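You operate a simulated robot arm through the tools that you are given. There is no shell and no other tool.

You run a simulated robot arm. Do the job below in one go: nothing can be reset, and whatever is moved stays where it is left.

## Task
Set the end play of the docked jack to 0.10 mm.
Fine: clamp it, read it with the orange button, adjust the yellow knob, read again, unclamp; the jack stays.

It is judged by the outcome, as a careful person would: the job done as asked, and still so three seconds after it is handed in. It fails if anything else is knocked over, pushed out of place, dropped, spilled or broken.

## Robot
A 6-joint arm with a two-finger parallel gripper, fixed in place. Base frame: the origin is on the floor under the middle of its stand, x ahead of it, y to its left, z up; the work surface is at about z = 880. Readings come in mm, degrees, newtons and seconds.
With the tool pointing down near the work surface it reaches from about 300 to 660 mm from the base axis. Its first joint turns from -115.0 to 115.0 degrees. Payload 3.43 kg.
The TCP is the grasp point between the finger pads, 34 mm short of the fingertips. In the tool frame z runs along the fingers and y along their closing line. The gripper opens to 128 mm. The fingers are 24 mm wide and 12 mm thick; the gripper's body (48 by 130 mm) begins 96 mm behind the TCP.
Orientation is that of the tool frame in the base frame, as [roll, pitch, yaw] about the fixed x, y, z axes, in that order (R = Rz(yaw) Ry(pitch) Rx(roll)). With the fingers straight down and closing along the base's y, the tool's x points along the base's -x, its y along +y and its z along -z.

## Interface
- The arm moves only by the tool nudge_tool. Its argument "commands" is a list of rows, each a list of 2 entries, a list of its own where there are three numbers: the shift along the tool's x, y, z in cm, then the turn, a rotation vector about the tool's x, y, z in degrees. In form: [[[dx, dy, dz], [wx, wy, wz]], ...]. A call has 1 to 20 rows; each row shifts and turns the commanded pose from where the row before left it, along the tool's axes as they then stand. "claw" is the opening, from 0 (shut) to 1 (fully open), set as the call begins (left out, the last holds). A row lasts 0.2 s, in which the tool goes at most 50 mm and 8.6 degrees; a call with a longer step from one row to the next is refused whole, and so is a gripper value outside its range. Where a pose cannot be reached the arm comes as near as it can. A force on the tool above 40 N (or 10 N above the force at the start of the call, whichever is more), or a blocked arm, ends the call early, and 0.2 s more pass. Each finger travels about 153 mm/s and halts on what it meets, pressing with about 36 N; the grip force reading is that of the motor and also rises with nothing between the fingers. The clock runs only during rows and for 0.2 s after the last one: add rows that do not move to give the fingers time. It gives the time, the measured TCP pose, the force on the tool (base axes), the opening and the grip force at its end, in the units of the frame above (readings bear some noise), with the torque about the TCP (base axes, N m) and any sound that the robot's microphone picked up.
- Cameras (640 x 400 px; columns grow to the right, rows downward): "scene" is fixed at [220.4, -648.4, 1676.6]; the picture's right is [0.79, -0.61, 0.00], its down [-0.36, -0.46, -0.81] and it looks along [0.50, 0.64, -0.59] (base axes); focal length 357 px, centre (320, 200). "wrist" rides on the gripper at [76, -11, -160] in the tool frame; the picture's right is [0.15, 0.99, 0.00], its down [-0.88, 0.13, -0.46] and it looks along [-0.45, 0.07, 0.89] (tool axes); focal length 234 px, centre (320, 200). There is no depth. A picture from a camera that has moved, and an enlarged one, comes with that camera's place and axes in the base frame and with its lens.
- grab_frame(camera): a new picture of that camera. It takes no simulated time.
- lift_body(by): slides the trunk up (or, below 0, down) by that many mm; the arm rides with it, the base frame stays. It gives what a move gives, with no picture.
- enlarge(camera, box): a new picture of the part [left, top, right, bottom] of that camera's present view, enlarged. It takes no simulated time.
- sign_off(): hands the job in; it is judged then, once.

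Nothing tells you positions but the pictures and the camera data. Unless the task says otherwise, let go and move clear before handing in.

The tools are called after "Request:" as name(argument=value, ...) on one line, values as JSON. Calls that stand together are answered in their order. nudge_tool: Moves the arm, as the interface text tells. Its arguments: {"type":"object","properties":{"commands":{"type":"array"},"claw":{"type":"number"}},"required":["commands"]} The other tools are called the same way: lift_body (by) moves the trunk up or down; grab_frame (camera) takes a picture; enlarge (camera, box) takes an enlarged picture of a part of a camera's view; sign_off () hands the job in.

At the start:

```text
time: 0.0
tcp_pos: [442.7, 12.7, 1262.4]
orientation: [-179.9, 0.0, 179.9]
force: [0.1, 0.0, 0.2]
ft_torque: [0.03, -0.02, 0.05]
opening: 127.9
gripper_force: 0.2
trunk travel left (down, up): [-875.0, 115.0]
```

scene: 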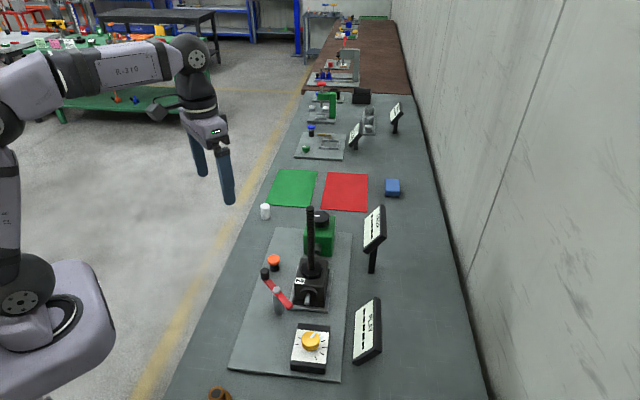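
wrist: 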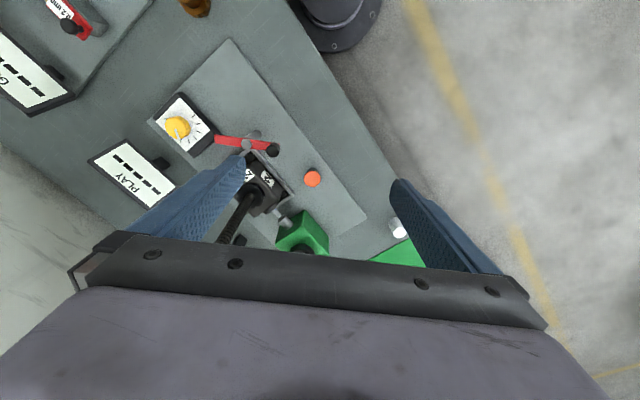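

I see a bench with a fixture plate holding a docked jack, a yellow knob on a dial, an orange button, a red lever (clamp) and two displays. I'll enlarge the views to understand them before moving.

Request:
enlarge(camera="scene", box=[220, 190, 400, 390])

Request:
enlarge(camera="wrist", box=[80, 60, 400, 260])

Request:
enlarge(camera="scene", box=[340, 190, 400, 380])

```text
2.00 times, centred on (310, 290) of scene
camera zoom: at [220.4, -648.4, 1676.6], right [0.79, -0.61, 0.0], down [-0.36, -0.46, -0.81], along [0.5, 0.64, -0.59], focal length 714 px, centre (340, 20)
```

zoom: 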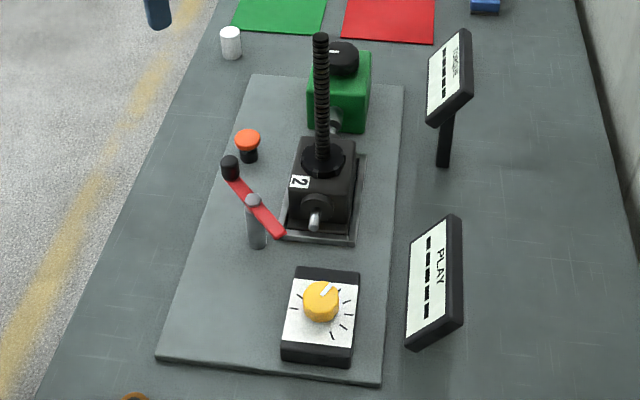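

```text
2.00 times, centred on (240, 160) of wrist
camera zoom: at [366.7, 2.7, 1422.6], right [-0.15, 0.99, 0.0], down [0.88, 0.13, 0.46], along [0.45, 0.07, -0.89], focal length 468 px, centre (480, 280)
```

zoom: 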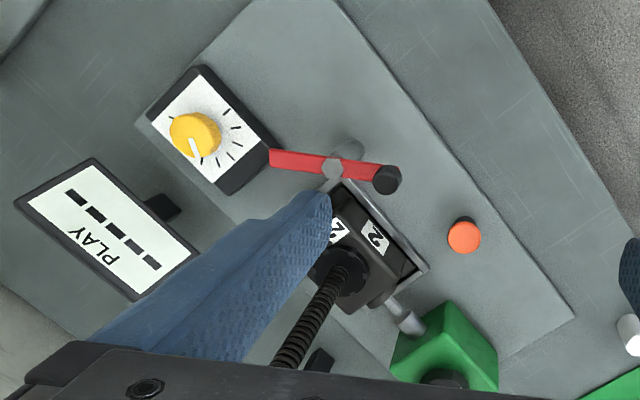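

```text
2.11 times, centred on (370, 285) of scene
camera zoom: at [220.4, -648.4, 1676.6], right [0.79, -0.61, 0.0], down [-0.36, -0.46, -0.81], along [0.5, 0.64, -0.59], focal length 752 px, centre (215, 21)
```

zoom: 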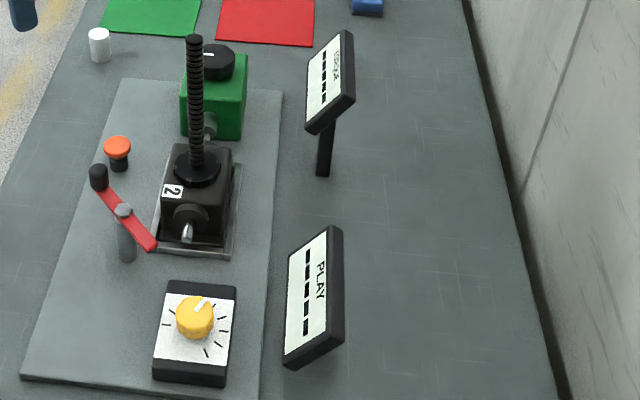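

The fixture plate runs about 45° to the base axes: button near (565, 16), lever pivot near (495, -118), knob near (505, -272), jack spindle near (625, -115). I'll take tighter enlargements of each before moving.

Request:
enlarge(camera="scene", box=[280, 315, 340, 380])

Request:
enlarge(camera="scene", box=[345, 195, 395, 370])

Request:
enlarge(camera="scene", box=[250, 240, 340, 320])

Request:
enlarge(camera="wrist", box=[200, 110, 340, 260])

Request:
enlarge(camera="wrist", box=[140, 80, 230, 160])

```text
6.15 times, centred on (310, 348) of scene
camera zoom: at [220.4, -648.4, 1676.6], right [0.79, -0.61, 0.0], down [-0.36, -0.46, -0.81], along [0.5, 0.64, -0.59], focal length 2198 px, centre (382, -708)
```

zoom: 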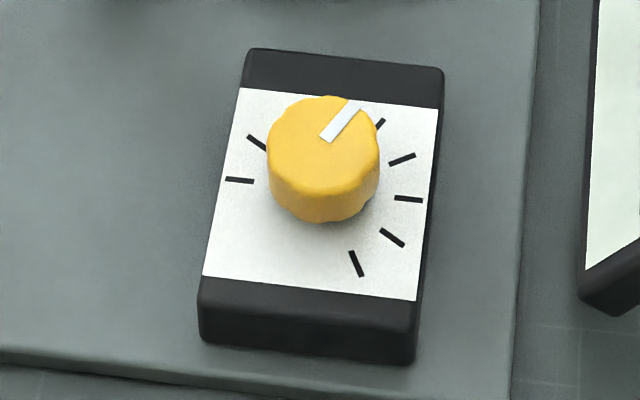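

```text
2.29 times, centred on (370, 282) of scene
camera zoom: at [220.4, -648.4, 1676.6], right [0.79, -0.61, 0.0], down [-0.36, -0.46, -0.81], along [0.5, 0.64, -0.59], focal length 816 px, centre (206, 11)
```

zoom: 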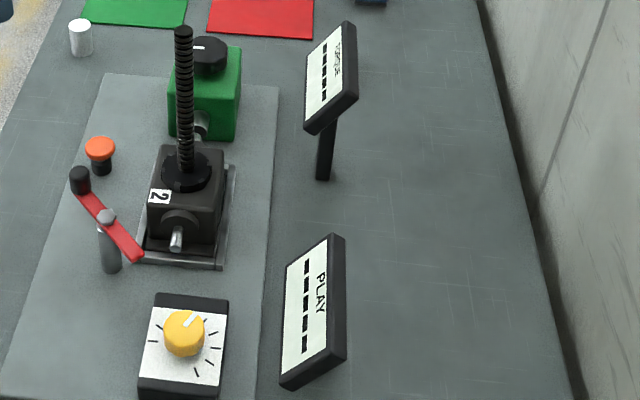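

```text
5.00 times, centred on (295, 280) of scene
camera zoom: at [220.4, -648.4, 1676.6], right [0.79, -0.61, 0.0], down [-0.36, -0.46, -0.81], along [0.5, 0.64, -0.59], focal length 1786 px, centre (445, -200)
```

zoom: 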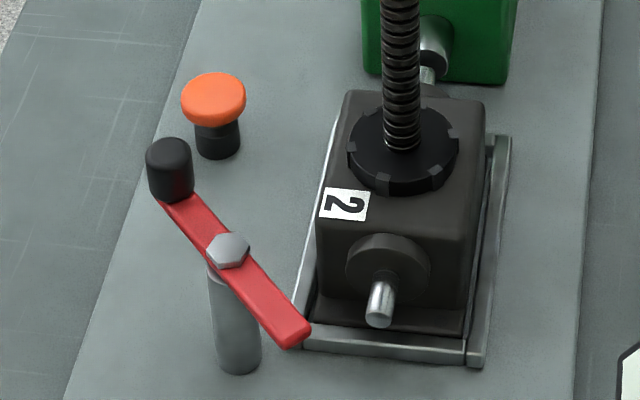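

```text
2.67 times, centred on (270, 185) of wrist
camera zoom: at [366.7, 2.7, 1422.6], right [-0.15, 0.99, 0.0], down [0.88, 0.13, 0.46], along [0.45, 0.07, -0.89], focal length 624 px, centre (453, 240)
```

zoom: 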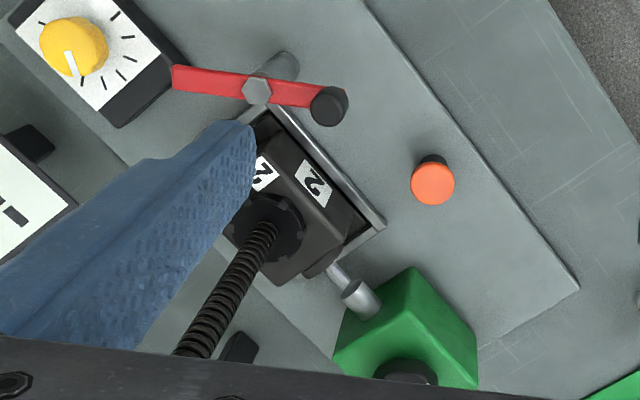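

```text
5.00 times, centred on (185, 120) of wrist
camera zoom: at [366.7, 2.7, 1422.6], right [-0.15, 0.99, 0.0], down [0.88, 0.13, 0.46], along [0.45, 0.07, -0.89], focal length 1171 px, centre (995, 600)
```

zoom: 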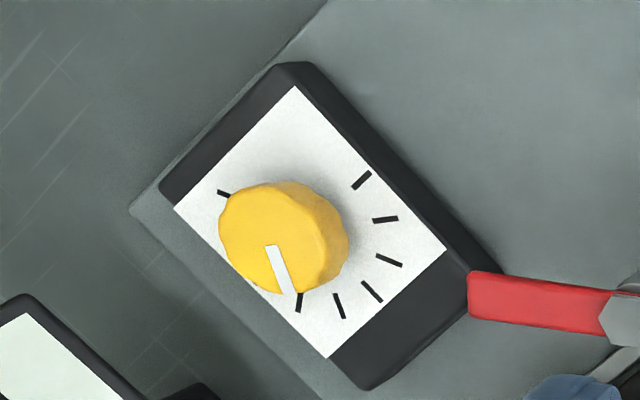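

The lever's pivot is at about (495, -118); its black handle stands at about (494, -65, top ~1005) and the red tip points to -y, away from the jack. To clamp, the tip should swing toward +x over the jack body. I'll turn the tool 90° so the fingers close along x, then look from above the handle.

Request:
nudge_tool(commands=[[[0, 0, 0], [0, 0, 8.2]], [[0, 0, 0], [0, 0, 8.2]], [[0, 0, 0], [0, 0, 8.2]], [[0, 0, 0], [0, 0, 8.2]], [[0, 0, 0], [0, 0, 8.2]], [[0, 0, 0], [0, 0, 8.2]], [[0, 0, 0], [0, 0, 8.2]], [[0, 0, 0], [0, 0, 8.2]], [[0, 0, 0], [0, 0, 8.2]], [[0, 0, 0], [0, 0, 8.2]], [[0, 0, 0], [0, 0, 8.0]], [[-1.5, 1.0, 1.5], [0, 0, 0]], [[-1.5, 1.0, 1.5], [0, 0, 0]], [[-1.5, 1.0, 1.5], [0, 0, 0]], [[-1.5, 1.0, 1.5], [0, 0, 0]], [[-1.8, 1.1, 0], [0, 0, 0]], [[0, 0, 0], [0, 0, 0]]], claw=0.36)

Request:
grab_frame(camera="wrist")

Request:
grab_frame(camera="scene")

```text
time: 3.6
tcp_pos: [493.5, -63.5, 1201.0]
orientation: [-180.0, 0.0, 90.0]
force: [0.2, 0.0, -0.7]
ft_torque: [-0.02, -0.02, 0.01]
opening: 46.2
gripper_force: 0.1
trunk travel left (down, up): [-875.0, 115.0]
```

```text
taken
camera wrist: at [482.8, 12.2, 1361.3], right [0.99, 0.15, 0.0], down [0.13, -0.88, 0.46], along [0.07, -0.45, -0.89], focal length 234 px, centre (320, 200)
```

wrist: 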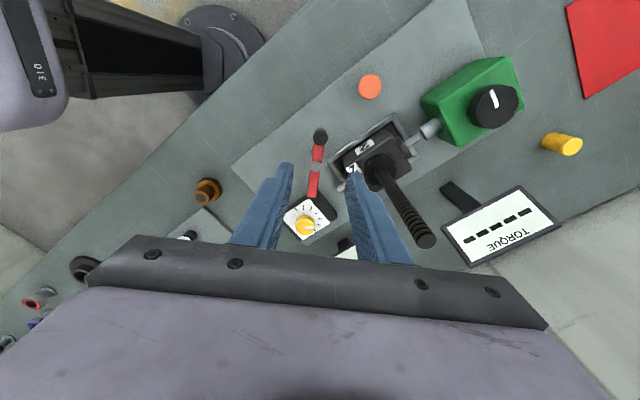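

```text
taken
```

scene: 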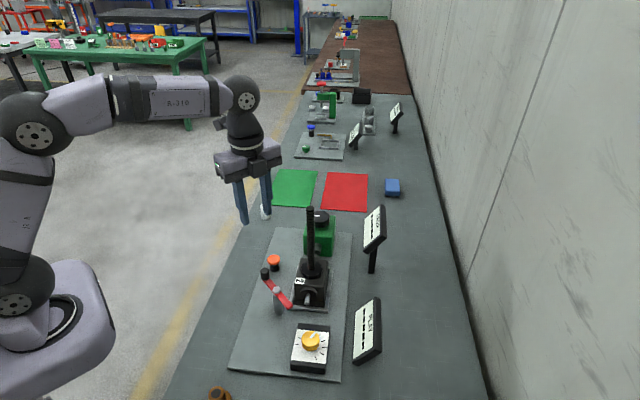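

The handle shows between the fingertips as expected. I'll enlarge the wrist view to refine handle, pivot and jack positions.

Request:
enlarge(camera="wrist", box=[270, 60, 430, 160])

Request:
enlarge(camera="wrist", box=[270, 110, 390, 250])

```text
4.00 times, centred on (350, 110) of wrist
camera zoom: at [482.8, 12.2, 1361.3], right [0.99, 0.15, 0.0], down [0.13, -0.88, 0.46], along [0.07, -0.45, -0.89], focal length 937 px, centre (200, 560)
```

zoom: 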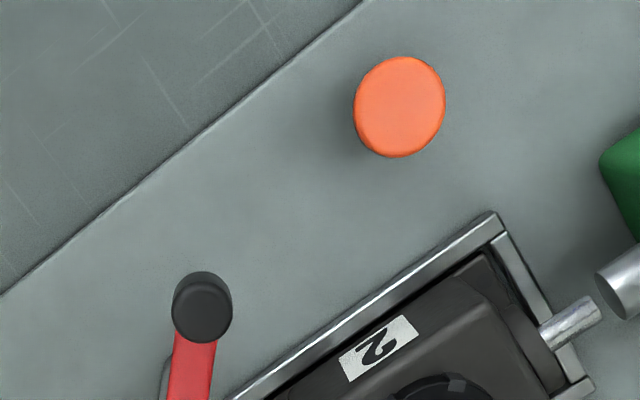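

```text
2.86 times, centred on (330, 180) of wrist
camera zoom: at [482.8, 12.2, 1361.3], right [0.99, 0.15, 0.0], down [0.13, -0.88, 0.46], along [0.07, -0.45, -0.89], focal length 669 px, centre (291, 257)
```

zoom: 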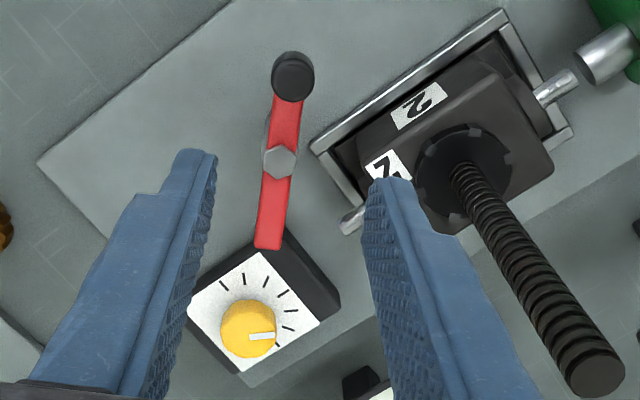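

Handle top is about (495, -66, 1000), about 22 mm in diameter, and the pivot is about (495.5, -118). I'll descend so the fingers straddle the handle with the fingertips near z = 978.

Request:
nudge_tool(commands=[[[-0.25, 0.15, 3.0], [0, 0, 0]], [[0, 0, 4.0], [0, 0, 0]], [[0, 0, 4.0], [0, 0, 0]], [[0, 0, 3.5], [0, 0, 0]], [[0, 0, 2.2], [0, 0, 0]], [[0, 0, 2.2], [0, 0, 0]], [[0, 0, 0], [0, 0, 0]]])

Request:
grab_frame(camera="wrist")

Request:
enlarge(camera="scene", box=[220, 200, 360, 320])

```text
time: 5.2
tcp_pos: [495.3, -64.9, 1013.3]
orientation: [179.9, 0.0, 90.0]
force: [-0.7, -0.9, 0.3]
ft_torque: [-0.01, -0.04, 0.01]
opening: 46.0
gripper_force: 0.1
trunk travel left (down, up): [-875.0, 115.0]
```

```text
taken
camera wrist: at [484.3, 9.8, 1173.8], right [0.99, 0.15, 0.0], down [0.13, -0.88, 0.46], along [0.07, -0.45, -0.89], focal length 234 px, centre (320, 200)
```

wrist: 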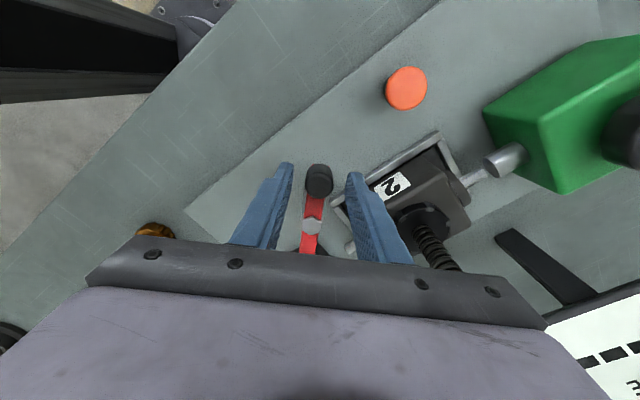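

```text
3.33 times, centred on (290, 260) of scene
camera zoom: at [220.4, -648.4, 1676.6], right [0.79, -0.61, 0.0], down [-0.36, -0.46, -0.81], along [0.5, 0.64, -0.59], focal length 1190 px, centre (420, 0)
```

zoom: 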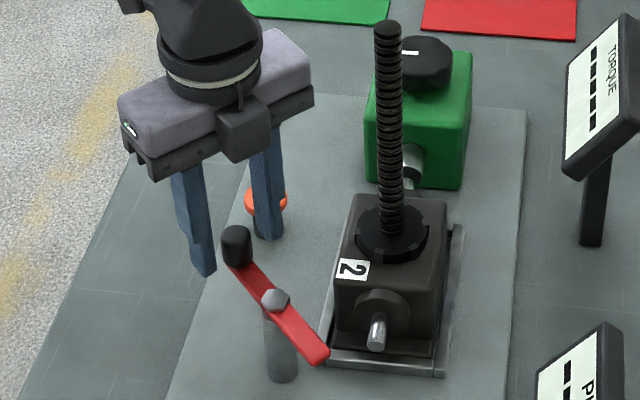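

The fingers straddle the handle well. I'll narrow the gap to about 30 mm and start swinging the handle counterclockwise about the pivot, watching force and sound.

Request:
nudge_tool(commands=[[[0, 0, 0], [0, 0, 0]], [[-0.05, -0.724, 0], [0, 0, -8]], [[-0.05, -0.724, 0], [0, 0, -8]], [[-0.05, -0.724, 0], [0, 0, -8]], [[0, 0, 0], [0, 0, 0]]], claw=0.234)

Request:
grab_frame(camera="wrist")

Request:
enlarge(camera="scene", box=[220, 200, 360, 320])

```text
time: 6.4
tcp_pos: [473.9, -72.1, 1014.1]
orientation: [179.9, -0.1, 114.0]
force: [0.2, -0.2, 0.1]
ft_torque: [0.04, -0.05, 0.02]
opening: 29.9
gripper_force: 0.5
trunk travel left (down, up): [-875.0, 115.0]
```

```text
taken
camera wrist: at [432.9, -6.8, 1173.7], right [0.84, 0.54, 0.0], down [0.48, -0.75, 0.46], along [0.24, -0.38, -0.89], focal length 234 px, centre (320, 200)
```

wrist: 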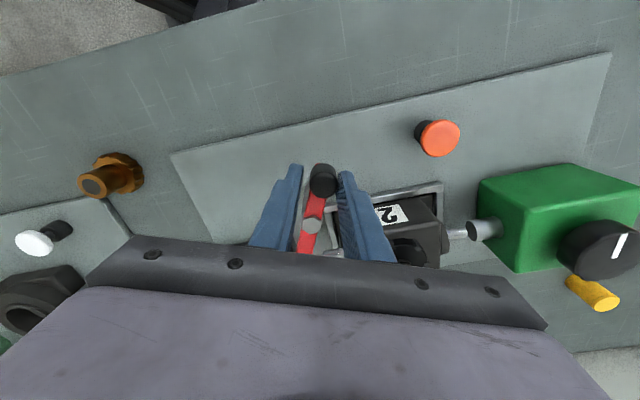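

```text
3.33 times, centred on (290, 260) of scene
camera zoom: at [220.4, -648.4, 1676.6], right [0.79, -0.61, 0.0], down [-0.36, -0.46, -0.81], along [0.5, 0.64, -0.59], focal length 1190 px, centre (420, 0)
```

zoom: 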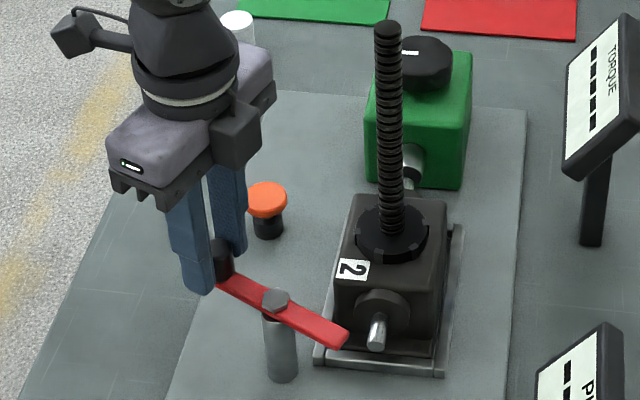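

The lever follows freely. I'll continue the swing in short stages.

Request:
nudge_tool(commands=[[[-0.05, -0.724, 0], [0, 0, -8]], [[-0.05, -0.724, 0], [0, 0, -8]], [[0, 0, 0], [0, 0, 0]]])

Request:
enlarge(camera="wrist", box=[220, 100, 480, 280])

Request:
enlarge(camera="scene", box=[220, 200, 360, 320])

```text
time: 7.2
tcp_pos: [462.1, -80.1, 1013.9]
orientation: [-179.9, -0.1, 130.1]
force: [0.4, 0.6, -0.4]
ft_torque: [0.04, -0.01, 0.03]
opening: 30.3
gripper_force: 0.2
trunk travel left (down, up): [-875.0, 115.0]
```

```text
2.22 times, centred on (350, 190) of wrist
camera zoom: at [404.2, -28.3, 1174.6], right [0.66, 0.75, 0.0], down [0.67, -0.59, 0.46], along [0.34, -0.3, -0.89], focal length 520 px, centre (253, 222)
```

zoom: 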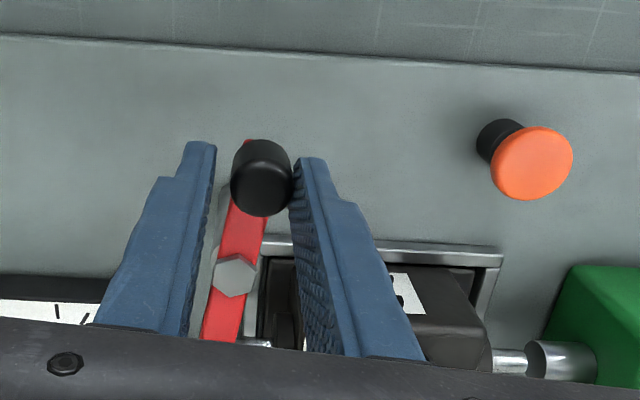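

```text
3.33 times, centred on (290, 260) of scene
camera zoom: at [220.4, -648.4, 1676.6], right [0.79, -0.61, 0.0], down [-0.36, -0.46, -0.81], along [0.5, 0.64, -0.59], focal length 1190 px, centre (420, 0)
```

zoom: 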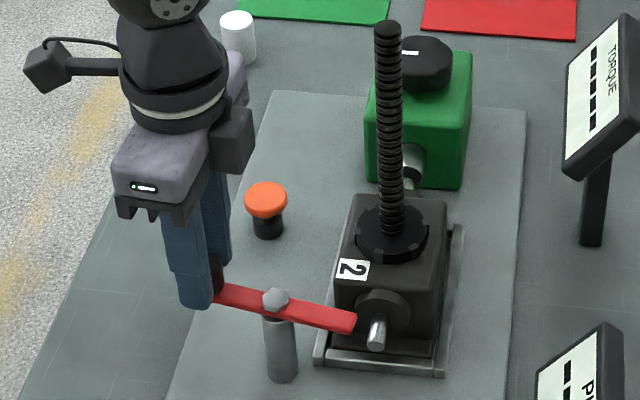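

The tip is now near the jack's end face. I'll continue gently.

Request:
nudge_tool(commands=[[[-0.05, -0.724, 0], [0, 0, -8]], [[-0.05, -0.724, 0], [0, 0, -8]], [[0, 0, 0], [0, 0, 0]]])

Request:
enlarge(camera="wrist", box=[220, 100, 480, 280])

Request:
enlarge(camera="scene", box=[220, 200, 360, 320])

```text
time: 8.0
tcp_pos: [452.2, -89.9, 1013.5]
orientation: [-180.0, 0.1, 146.0]
force: [-1.1, 0.0, -0.3]
ft_torque: [0.02, -0.02, 0.04]
opening: 30.3
gripper_force: 0.1
trunk travel left (down, up): [-875.0, 115.0]
```

```text
2.22 times, centred on (350, 190) of wrist
camera zoom: at [383.0, -57.0, 1174.3], right [0.43, 0.9, 0.0], down [0.8, -0.38, 0.46], along [0.41, -0.2, -0.89], focal length 520 px, centre (253, 222)
```

zoom: 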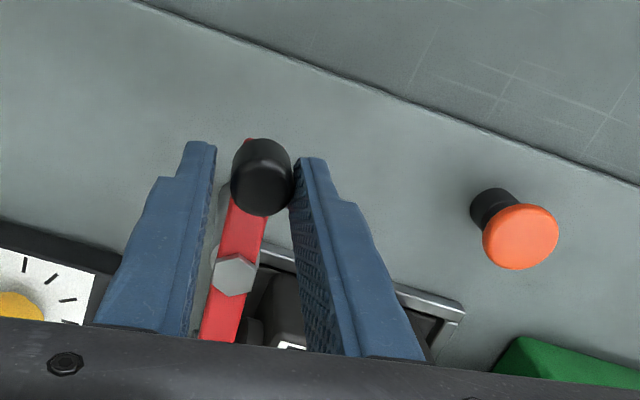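

```text
3.33 times, centred on (290, 260) of scene
camera zoom: at [220.4, -648.4, 1676.6], right [0.79, -0.61, 0.0], down [-0.36, -0.46, -0.81], along [0.5, 0.64, -0.59], focal length 1190 px, centre (420, 0)
```

zoom: 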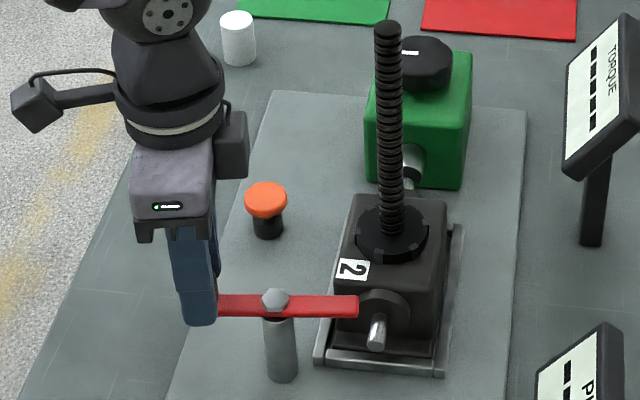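

Still moving freely with no force. I'll continue the swing.

Request:
nudge_tool(commands=[[[-0.05, -0.724, 0], [0, 0, -8]], [[-0.05, -0.724, 0], [0, 0, -8]], [[0, 0, 0], [0, 0, 0]]])

Request:
enlarge(camera="wrist", box=[220, 100, 480, 280])

Request:
enlarge(camera="scene", box=[220, 200, 360, 320])

```text
time: 8.8
tcp_pos: [445.1, -102.3, 1014.0]
orientation: [179.9, -0.1, 162.1]
force: [0.0, 1.2, 0.2]
ft_torque: [0.0, -0.03, 0.03]
opening: 30.2
gripper_force: 0.0
trunk travel left (down, up): [-875.0, 115.0]
```

```text
2.22 times, centred on (350, 190) of wrist
camera zoom: at [370.4, -89.6, 1174.2], right [0.17, 0.99, 0.0], down [0.88, -0.15, 0.46], along [0.45, -0.08, -0.89], focal length 520 px, centre (253, 222)
```

zoom: 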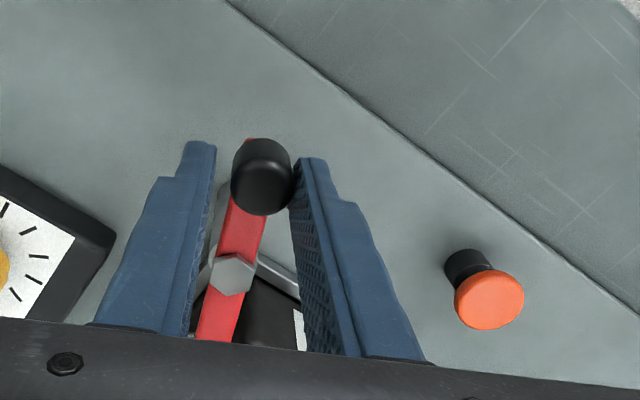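

```text
3.33 times, centred on (290, 260) of scene
camera zoom: at [220.4, -648.4, 1676.6], right [0.79, -0.61, 0.0], down [-0.36, -0.46, -0.81], along [0.5, 0.64, -0.59], focal length 1190 px, centre (420, 0)
```

zoom: 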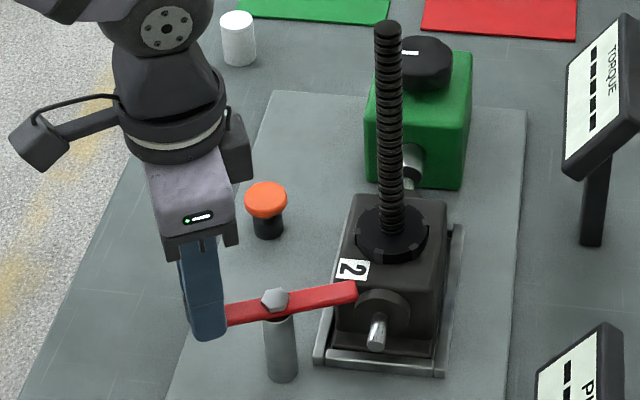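

The tip is now over the jack body's corner with no resistance yet. I'll continue until it stops or clicks.

Request:
nudge_tool(commands=[[[-0.05, -0.724, 0], [0, 0, -8]], [[-0.05, -0.724, 0], [0, 0, -8]], [[0, 0, 0], [0, 0, 0]]])

Request:
enlarge(camera="wrist", box=[220, 100, 480, 280])

Request:
enlarge(camera="scene", box=[220, 200, 360, 320])

```text
time: 9.6
tcp_pos: [443.0, -117.7, 1013.2]
orientation: [-180.0, 0.0, 178.1]
force: [-0.4, 0.2, 0.5]
ft_torque: [0.0, -0.03, -0.02]
opening: 30.0
gripper_force: 0.1
trunk travel left (down, up): [-875.0, 115.0]
```

```text
2.22 times, centred on (350, 190) of wrist
camera zoom: at [367.5, -125.3, 1174.3], right [-0.11, 0.99, 0.0], down [0.88, 0.1, 0.46], along [0.45, 0.05, -0.89], focal length 520 px, centre (253, 222)
```

zoom: 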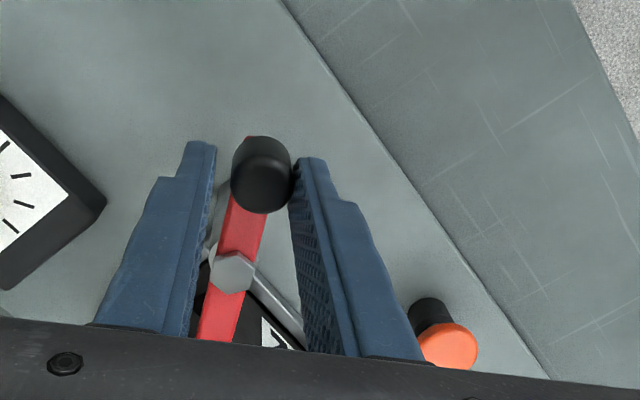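

```text
3.33 times, centred on (290, 260) of scene
camera zoom: at [220.4, -648.4, 1676.6], right [0.79, -0.61, 0.0], down [-0.36, -0.46, -0.81], along [0.5, 0.64, -0.59], focal length 1190 px, centre (420, 0)
```

zoom: 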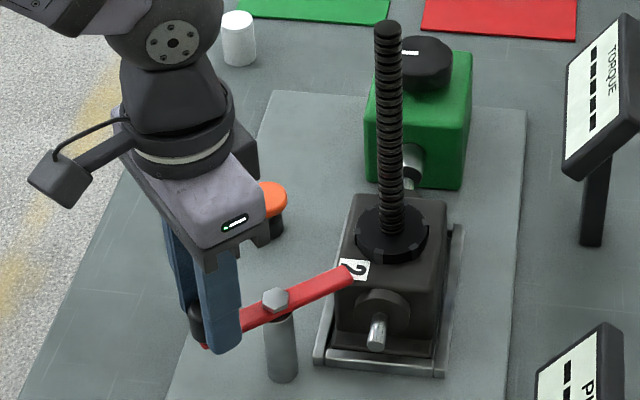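

No click yet, with the lever turned about 84°. I'll continue in small steps.

Request:
nudge_tool(commands=[[[-0.03, -0.45, 0], [0, 0, -5]], [[-0.03, -0.45, 0], [0, 0, -5]], [[0, 0, 0], [0, 0, 0]]])

Request:
enlarge(camera="wrist", box=[220, 100, 480, 280])

Request:
enlarge(camera="scene", box=[220, 200, 360, 320])

```text
time: 10.4
tcp_pos: [444.3, -124.3, 1014.3]
orientation: [180.0, 0.1, -172.0]
force: [1.1, 4.9, 0.5]
ft_torque: [0.08, -0.05, 0.02]
opening: 32.1
gripper_force: 2.9
trunk travel left (down, up): [-875.0, 115.0]
```

```text
2.22 times, centred on (350, 190) of wrist
camera zoom: at [370.8, -146.0, 1173.8], right [-0.28, 0.96, 0.0], down [0.85, 0.25, 0.46], along [0.44, 0.13, -0.89], focal length 520 px, centre (253, 222)
```

zoom: 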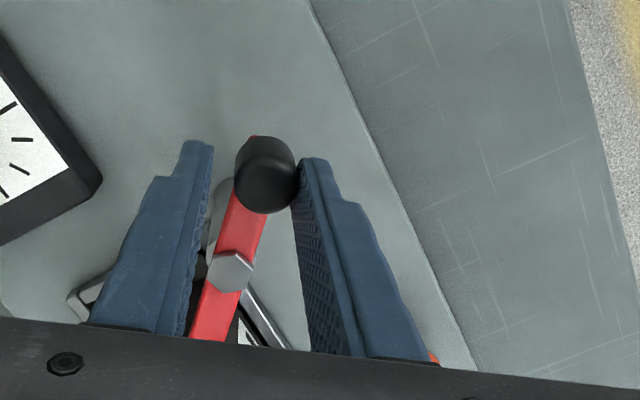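

```text
3.33 times, centred on (290, 260) of scene
camera zoom: at [220.4, -648.4, 1676.6], right [0.79, -0.61, 0.0], down [-0.36, -0.46, -0.81], along [0.5, 0.64, -0.59], focal length 1190 px, centre (420, 0)
```

zoom: 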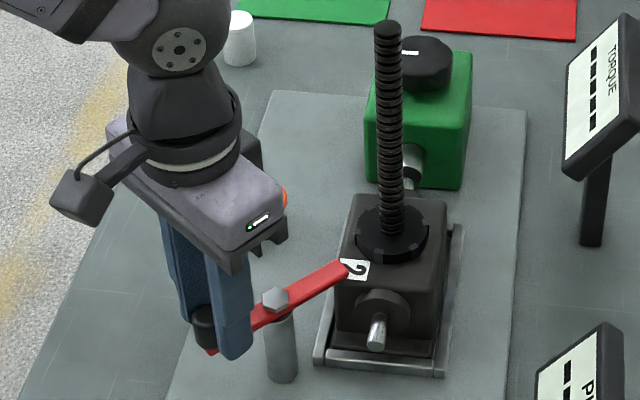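

Resistance appeared (about 5 N) near 90°, so this is likely the clamp's end stop. I'll press 3° further to confirm it is seated.

Request:
nudge_tool(commands=[[[-0.02, -0.3, 0], [0, 0, -3]], [[0, 0, 0], [0, 0, 0]]])

Request:
enlarge(camera="scene", box=[250, 240, 340, 320])

```text
time: 11.0
tcp_pos: [445.3, -126.3, 1013.7]
orientation: [180.0, 0.0, -169.0]
force: [0.6, 10.5, 0.4]
ft_torque: [0.26, -0.04, -0.08]
opening: 35.6
gripper_force: 4.9
trunk travel left (down, up): [-875.0, 115.0]
```

```text
5.00 times, centred on (295, 280) of scene
camera zoom: at [220.4, -648.4, 1676.6], right [0.79, -0.61, 0.0], down [-0.36, -0.46, -0.81], along [0.5, 0.64, -0.59], focal length 1786 px, centre (445, -200)
```

zoom: 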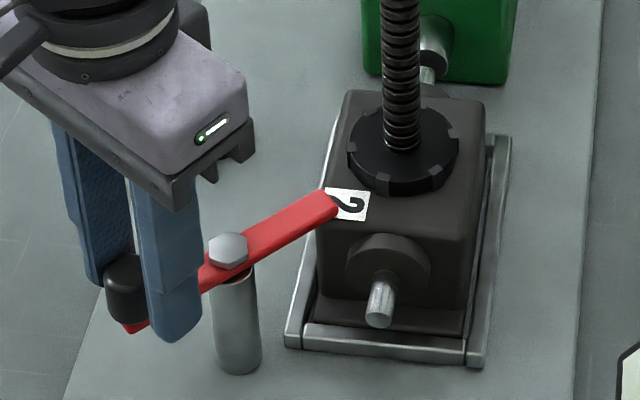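

The lever is firmly at its stop with the tip over the jack body. I'll back the fingers off to centre on the handle, then lift straight up.

Request:
nudge_tool(commands=[[[-0.05, 0.724, 0], [0, 0, 8]], [[0, 0, 0], [0, 0, 0]]])

Request:
enlarge(camera="wrist", box=[220, 100, 480, 280])

```text
time: 11.6
tcp_pos: [444.3, -119.7, 1014.4]
orientation: [-179.9, 0.0, -177.1]
force: [0.0, -0.2, 0.3]
ft_torque: [-0.01, 0.01, 0.01]
opening: 30.1
gripper_force: 0.0
trunk travel left (down, up): [-875.0, 115.0]
```

```text
2.22 times, centred on (350, 190) of wrist
camera zoom: at [369.0, -135.4, 1173.9], right [-0.2, 0.98, 0.0], down [0.87, 0.18, 0.46], along [0.45, 0.09, -0.89], focal length 520 px, centre (253, 222)
```

zoom: 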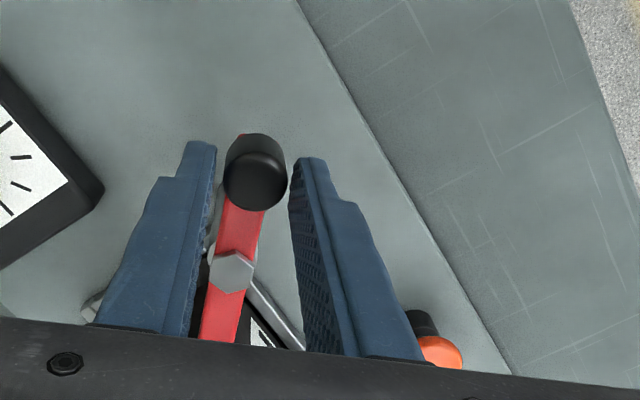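

Fingers are clear of the handle. I'll lift up, then move to above the orange button at about (565, 15, top 932) with the fingers shut.

Request:
nudge_tool(commands=[[[0, 0, -1.5], [0, 0, 0]], [[0, 0, -3], [0, 0, 0]], [[0, 0, -3.5], [0, 0, 0]], [[0, 0, -2.5], [0, 0, 2.9]], [[0, 0, 0], [0, 0, 0]]])

Request:
nudge_tool(commands=[[[-2.0, 2.2, 0], [0, 0, 0]], [[-2.5, 2.8, 0], [0, 0, 0]], [[-2.5, 2.8, 0], [0, 0, 0]], [[-2.5, 2.8, 0], [0, 0, 0]], [[-2.5, 2.8, 0], [0, 0, 0]], [[0, 0, 0], [0, 0, 0]]], claw=0.0)

Request:
grab_frame(camera="wrist")

Request:
grab_frame(camera="scene")

```text
time: 12.8
tcp_pos: [440.6, -120.2, 1118.5]
orientation: [-179.9, 0.0, 180.0]
force: [-0.1, 0.0, 0.6]
ft_torque: [0.0, -0.01, 0.0]
opening: 30.1
gripper_force: 0.1
trunk travel left (down, up): [-875.0, 115.0]
```

```text
time: 14.2
tcp_pos: [561.3, 14.0, 1120.4]
orientation: [-180.0, 0.1, 180.0]
force: [-0.5, -0.9, 0.4]
ft_torque: [0.05, 0.01, 0.0]
opening: 0.0
gripper_force: 33.3
trunk travel left (down, up): [-875.0, 115.0]
```

```text
taken
camera wrist: at [485.6, 3.0, 1280.1], right [-0.15, 0.99, 0.0], down [0.88, 0.13, 0.46], along [0.45, 0.07, -0.89], focal length 234 px, centre (320, 200)
```

wrist: 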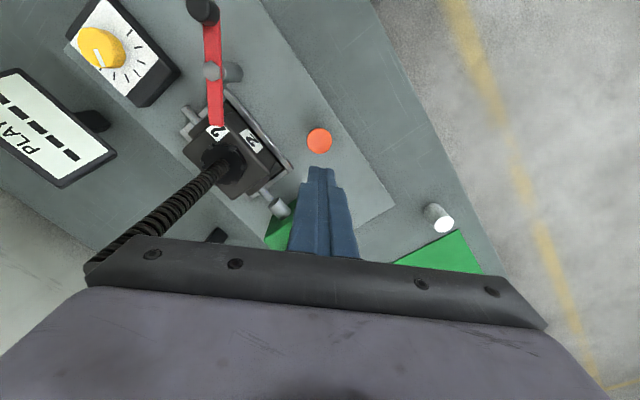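

```text
taken
```

scene: 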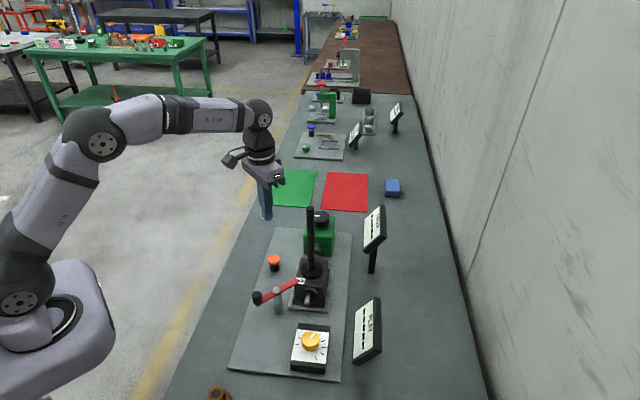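

The closed fingertips are lined up over the button at about (564.7, 14). I'll descend to just above it.

Request:
nudge_tool(commands=[[[-0.34, 0, 3.5], [0, 0, 0]], [[0, 0, 4.5], [0, 0, 0]], [[0, 0, 3.5], [0, 0, 0]], [[0, 0, 2.2], [0, 0, 0]], [[0, 0, 0], [0, 0, 0]]])

Request:
grab_frame(camera="wrist")

Request:
enlarge(camera="scene", box=[220, 200, 360, 320])

```text
time: 15.4
tcp_pos: [566.5, 13.3, 983.4]
orientation: [180.0, 0.1, -179.9]
force: [-0.4, -0.6, 0.0]
ft_torque: [0.02, -0.01, -0.03]
opening: 0.0
gripper_force: 32.9
trunk travel left (down, up): [-875.0, 115.0]
```

```text
taken
camera wrist: at [490.9, 2.1, 1143.2], right [-0.15, 0.99, 0.0], down [0.88, 0.13, 0.46], along [0.45, 0.07, -0.89], focal length 234 px, centre (320, 200)
```

wrist: 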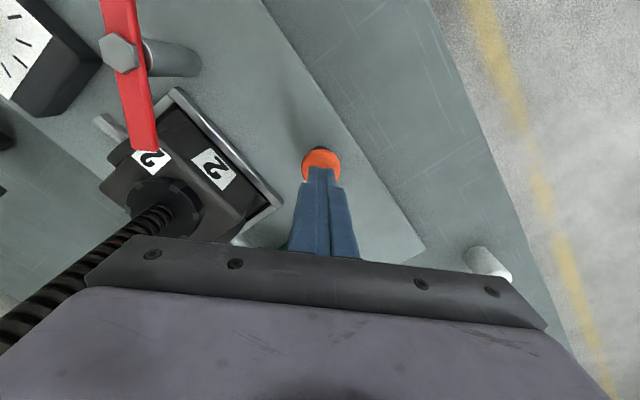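

```text
3.33 times, centred on (290, 260) of scene
camera zoom: at [220.4, -648.4, 1676.6], right [0.79, -0.61, 0.0], down [-0.36, -0.46, -0.81], along [0.5, 0.64, -0.59], focal length 1190 px, centre (420, 0)
```

zoom: 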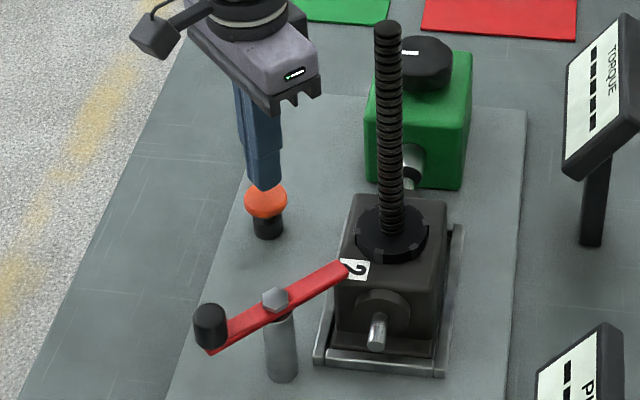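

I'm about 15 mm above the button. I'll press down in small steps, watching the force.

Request:
nudge_tool(commands=[[[0.1, 0.05, 0.8], [0, 0, 0]], [[0, 0, 0.4], [0, 0, 0]], [[0, 0, 0.2], [0, 0, 0]], [[0, 0, 0.2], [0, 0, 0]], [[0, 0, 0.0], [0, 0, 0]]])

Request:
enlarge(camera="scene", box=[340, 190, 400, 380])

```text
time: 16.6
tcp_pos: [565.2, 14.4, 965.1]
orientation: [179.9, 0.0, -179.9]
force: [1.9, -0.3, 1.3]
ft_torque: [-0.01, -0.04, 0.0]
opening: 0.1
gripper_force: 32.6
trunk travel left (down, up): [-875.0, 115.0]
```

```text
2.11 times, centred on (370, 285) of scene
camera zoom: at [220.4, -648.4, 1676.6], right [0.79, -0.61, 0.0], down [-0.36, -0.46, -0.81], along [0.5, 0.64, -0.59], focal length 752 px, centre (215, 21)
```

zoom: 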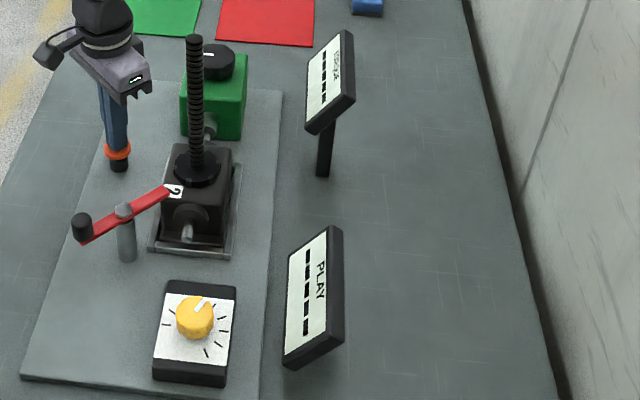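

Contact is starting with the fingertips at z ≈ 931. I'll press further in 1 mm steps.

Request:
nudge_tool(commands=[[[0, 0, 0.1], [0, 0, 0]], [[0, 0, 0.1], [0, 0, 0]], [[0, 0, 0.1], [0, 0, 0]], [[0, 0, 0.0], [0, 0, 0]]])

Request:
enlarge(camera="scene", box=[340, 190, 400, 380])

```text
time: 17.6
tcp_pos: [566.6, 14.1, 962.8]
orientation: [-180.0, 0.0, -179.9]
force: [0.1, 0.6, 2.0]
ft_torque: [0.01, -0.03, -0.05]
opening: 0.0
gripper_force: 33.4
trunk travel left (down, up): [-875.0, 115.0]
```

```text
2.11 times, centred on (370, 285) of scene
camera zoom: at [220.4, -648.4, 1676.6], right [0.79, -0.61, 0.0], down [-0.36, -0.46, -0.81], along [0.5, 0.64, -0.59], focal length 752 px, centre (215, 21)
```

zoom: 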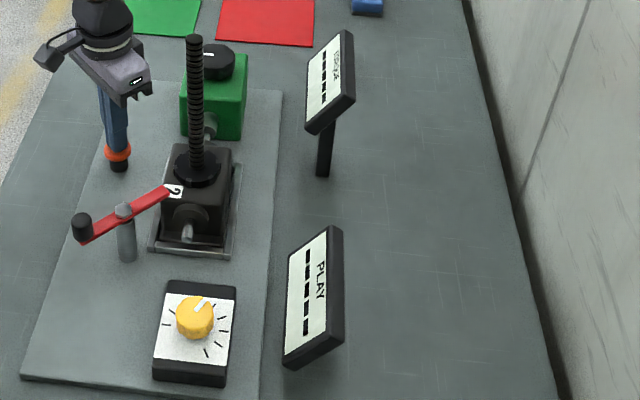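

Request:
nudge_tool(commands=[[[0, 0, 0.1], [0, 0, 0]], [[0, 0, 0.1], [0, 0, 0]], [[0, 0, 0.1], [0, 0, 0]], [[0, 0, 0.0], [0, 0, 0]]])

Request:
enlarge(camera="scene", box=[340, 190, 400, 380])

```text
time: 18.6
tcp_pos: [565.8, 13.8, 958.7]
orientation: [180.0, 0.0, -179.9]
force: [0.8, 1.7, 3.5]
ft_torque: [0.05, -0.04, -0.02]
opening: 0.0
gripper_force: 32.6
trunk travel left (down, up): [-875.0, 115.0]
```

```text
2.11 times, centred on (370, 285) of scene
camera zoom: at [220.4, -648.4, 1676.6], right [0.79, -0.61, 0.0], down [-0.36, -0.46, -0.81], along [0.5, 0.64, -0.59], focal length 752 px, centre (215, 21)
```

zoom: 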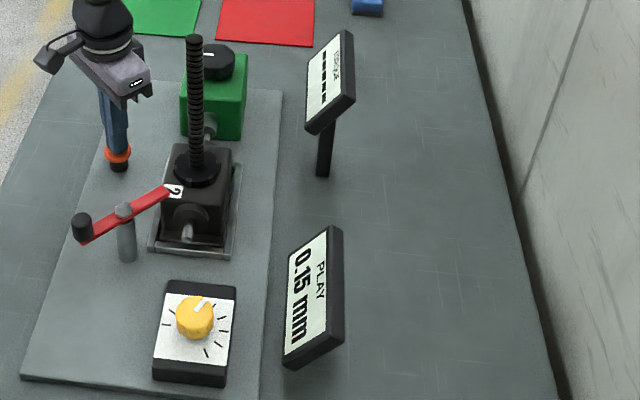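

The PLAY display now shows a reading. I'll enlarge it to read precisely, and look at the dial.

Request:
enlarge(camera="scene", box=[345, 290, 390, 370])

Request:
enlarge(camera="scene", box=[285, 318, 335, 378])

Request:
nudge_tool(commands=[[[0, 0, -0.5], [0, 0, 0]], [[0, 0, -2], [0, 0, 0]], [[0, 0, -4], [0, 0, 0]], [[0, 0, -4.5], [0, 0, 0]], [[0, 0, -4.5], [0, 0, 0]], [[0, 0, 0], [0, 0, 0]]])

```text
5.00 times, centred on (368, 330) of scene
camera zoom: at [220.4, -648.4, 1676.6], right [0.79, -0.61, 0.0], down [-0.36, -0.46, -0.81], along [0.5, 0.64, -0.59], focal length 1786 px, centre (82, -450)
```

zoom: 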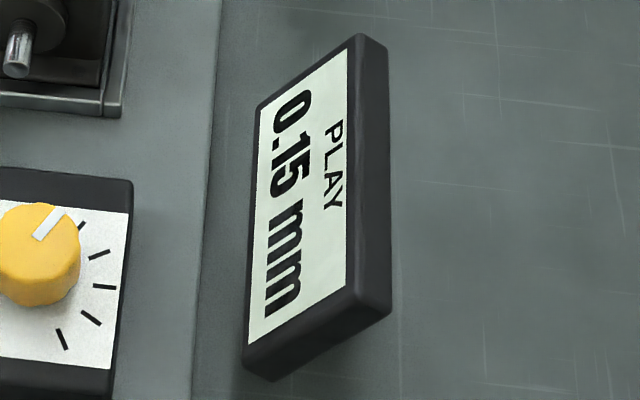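

```text
6.67 times, centred on (310, 348) of scene
camera zoom: at [220.4, -648.4, 1676.6], right [0.79, -0.61, 0.0], down [-0.36, -0.46, -0.81], along [0.5, 0.64, -0.59], focal length 2381 px, centre (387, -787)
```

zoom: 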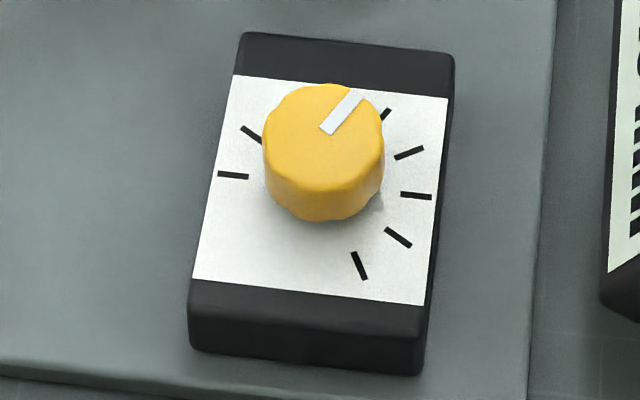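

```text
time: 20.0
tcp_pos: [566.5, 12.7, 1115.7]
orientation: [180.0, 0.0, -180.0]
force: [0.9, 0.6, -0.5]
ft_torque: [-0.03, 0.0, -0.01]
opening: 0.1
gripper_force: 33.3
trunk travel left (down, up): [-875.0, 115.0]
```

The first reading is 0.15 mm, so the play must come down to 0.10 mm. I'll move above the yellow knob at about (491, -266, top 952), opening the fingers to about 70 mm, and look at the dial from there.

Request:
nudge_tool(commands=[[[0.55, -2.0, 0], [0, 0, 0]], [[1.0, -3.7, 0], [0, 0, 0]], [[1.0, -3.7, 0], [0, 0, 0]], [[1.0, -3.7, 0], [0, 0, 0]], [[1.0, -3.7, 0], [0, 0, 0]], [[1.0, -3.7, 0], [0, 0, 0]], [[1.0, -3.7, 0], [0, 0, 0]], [[1.0, -3.7, 0], [0, 0, 0]], [[0, 0, 0], [0, 0, 0]]], claw=0.55)

Request:
grab_frame(camera="wrist")

Request:
grab_frame(camera="scene")

```text
time: 22.0
tcp_pos: [490.7, -266.7, 1115.2]
orientation: [-179.9, 0.1, -179.9]
force: [0.1, 0.7, -0.5]
ft_torque: [0.0, -0.01, 0.0]
opening: 70.4
gripper_force: 0.1
trunk travel left (down, up): [-875.0, 115.0]
```

```text
taken
camera wrist: at [414.6, -278.0, 1275.1], right [-0.15, 0.99, 0.0], down [0.88, 0.13, 0.46], along [0.45, 0.07, -0.89], focal length 234 px, centre (320, 200)
```

wrist: 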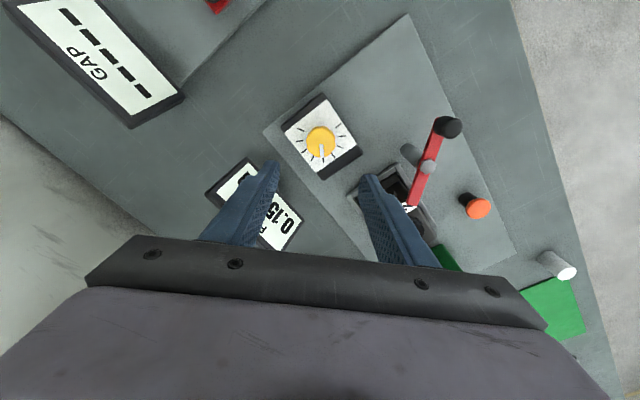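

```text
taken
```

scene: 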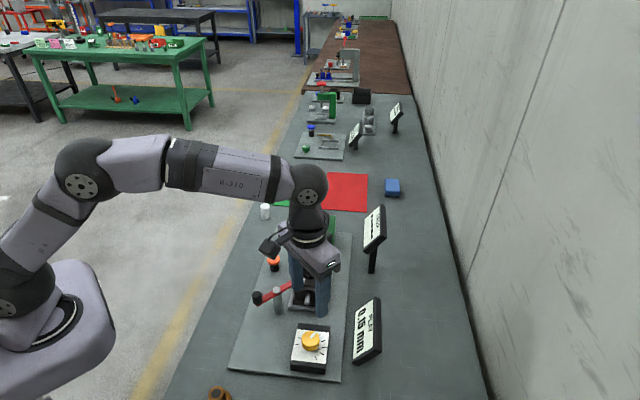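

Request:
enlarge(camera="wrist", box=[270, 85, 370, 185])

Request:
enlarge(camera="wrist", box=[180, 80, 380, 280])

```text
4.00 times, centred on (320, 135) of wrist
camera zoom: at [414.6, -278.0, 1275.1], right [-0.15, 0.99, 0.0], down [0.88, 0.13, 0.46], along [0.45, 0.07, -0.89], focal length 937 px, centre (320, 460)
```

zoom: 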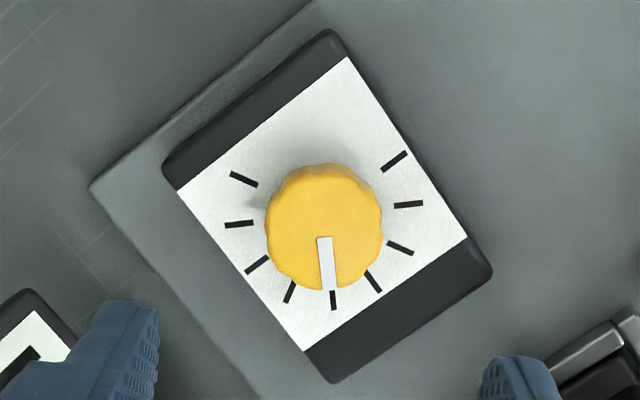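

```text
2.00 times, centred on (280, 180) of wrist
camera zoom: at [414.6, -278.0, 1275.1], right [-0.15, 0.99, 0.0], down [0.88, 0.13, 0.46], along [0.45, 0.07, -0.89], focal length 468 px, centre (400, 240)
```

zoom: 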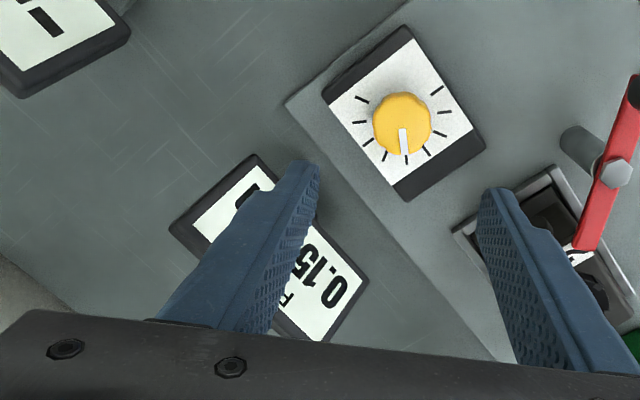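

The dial has 9 ticks spaced 30° with the pointer at the middle tick (about 15° from +x toward +y); the knob centre is about (491.5, -265.5), its top at 952 and the box face at about 921. I'll descend around the knob, fingertips to about z = 932.

Request:
nudge_tool(commands=[[[-0.06, 0.14, 3.5], [0, 0, 0]], [[0, 0, 4.0], [0, 0, 0]], [[0, 0, 3.5], [0, 0, 0]], [[0, 0, 2.4], [0, 0, 0]], [[0, 0, 1.5], [0, 0, 0]], [[0, 0, 0], [0, 0, 0]]])

Request:
grab_frame(camera="wrist")

Request:
enlarge(camera="scene", box=[250, 290, 370, 390])

```text
time: 23.4
tcp_pos: [491.5, -264.9, 966.4]
orientation: [179.9, -0.1, -179.9]
force: [-0.2, 0.3, 0.4]
ft_torque: [0.05, -0.02, 0.02]
opening: 70.4
gripper_force: 0.0
trunk travel left (down, up): [-875.0, 115.0]
```

```text
taken
camera wrist: at [415.5, -275.9, 1126.2], right [-0.15, 0.99, 0.0], down [0.88, 0.13, 0.46], along [0.45, 0.07, -0.89], focal length 234 px, centre (320, 200)
```

wrist: 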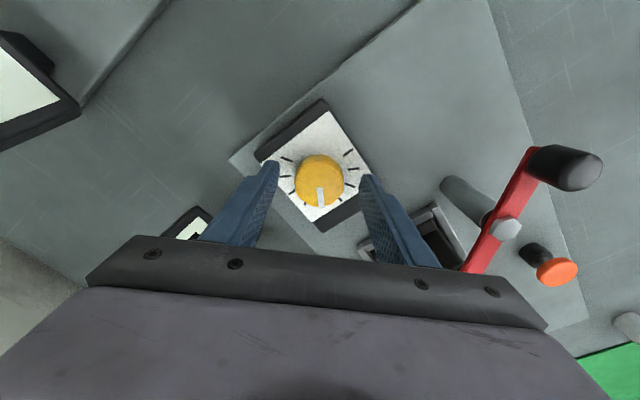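

```text
4.00 times, centred on (310, 340) of scene
camera zoom: at [220.4, -648.4, 1676.6], right [0.79, -0.61, 0.0], down [-0.36, -0.46, -0.81], along [0.5, 0.64, -0.59], focal length 1429 px, centre (360, -360)
```

zoom: 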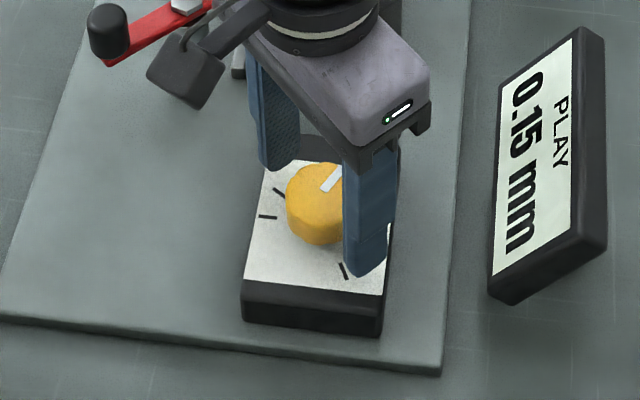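

The fingers straddle the knob well. I'll close on it, keeping still.

Request:
nudge_tool(commands=[[[0, 0, 0], [0, 0, 0]], [[0, 0, 0], [0, 0, 0]]], claw=0.1)

Request:
enlarge(camera="wrist", box=[240, 80, 400, 230])

```text
time: 24.0
tcp_pos: [490.6, -265.3, 965.4]
orientation: [180.0, 0.0, -179.8]
force: [-0.6, -3.2, -2.7]
ft_torque: [-0.57, 0.01, 0.02]
opening: 40.7
gripper_force: 44.9
trunk travel left (down, up): [-875.0, 115.0]
```

```text
2.67 times, centred on (320, 155) of wrist
camera zoom: at [415.7, -276.5, 1126.1], right [-0.15, 0.99, 0.0], down [0.88, 0.13, 0.46], along [0.45, 0.07, -0.89], focal length 624 px, centre (320, 320)
```

zoom: 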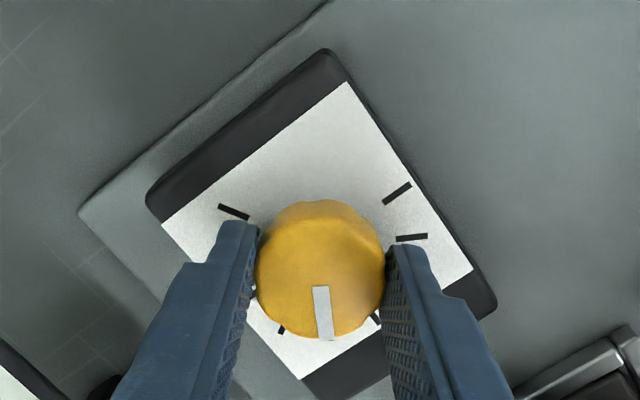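

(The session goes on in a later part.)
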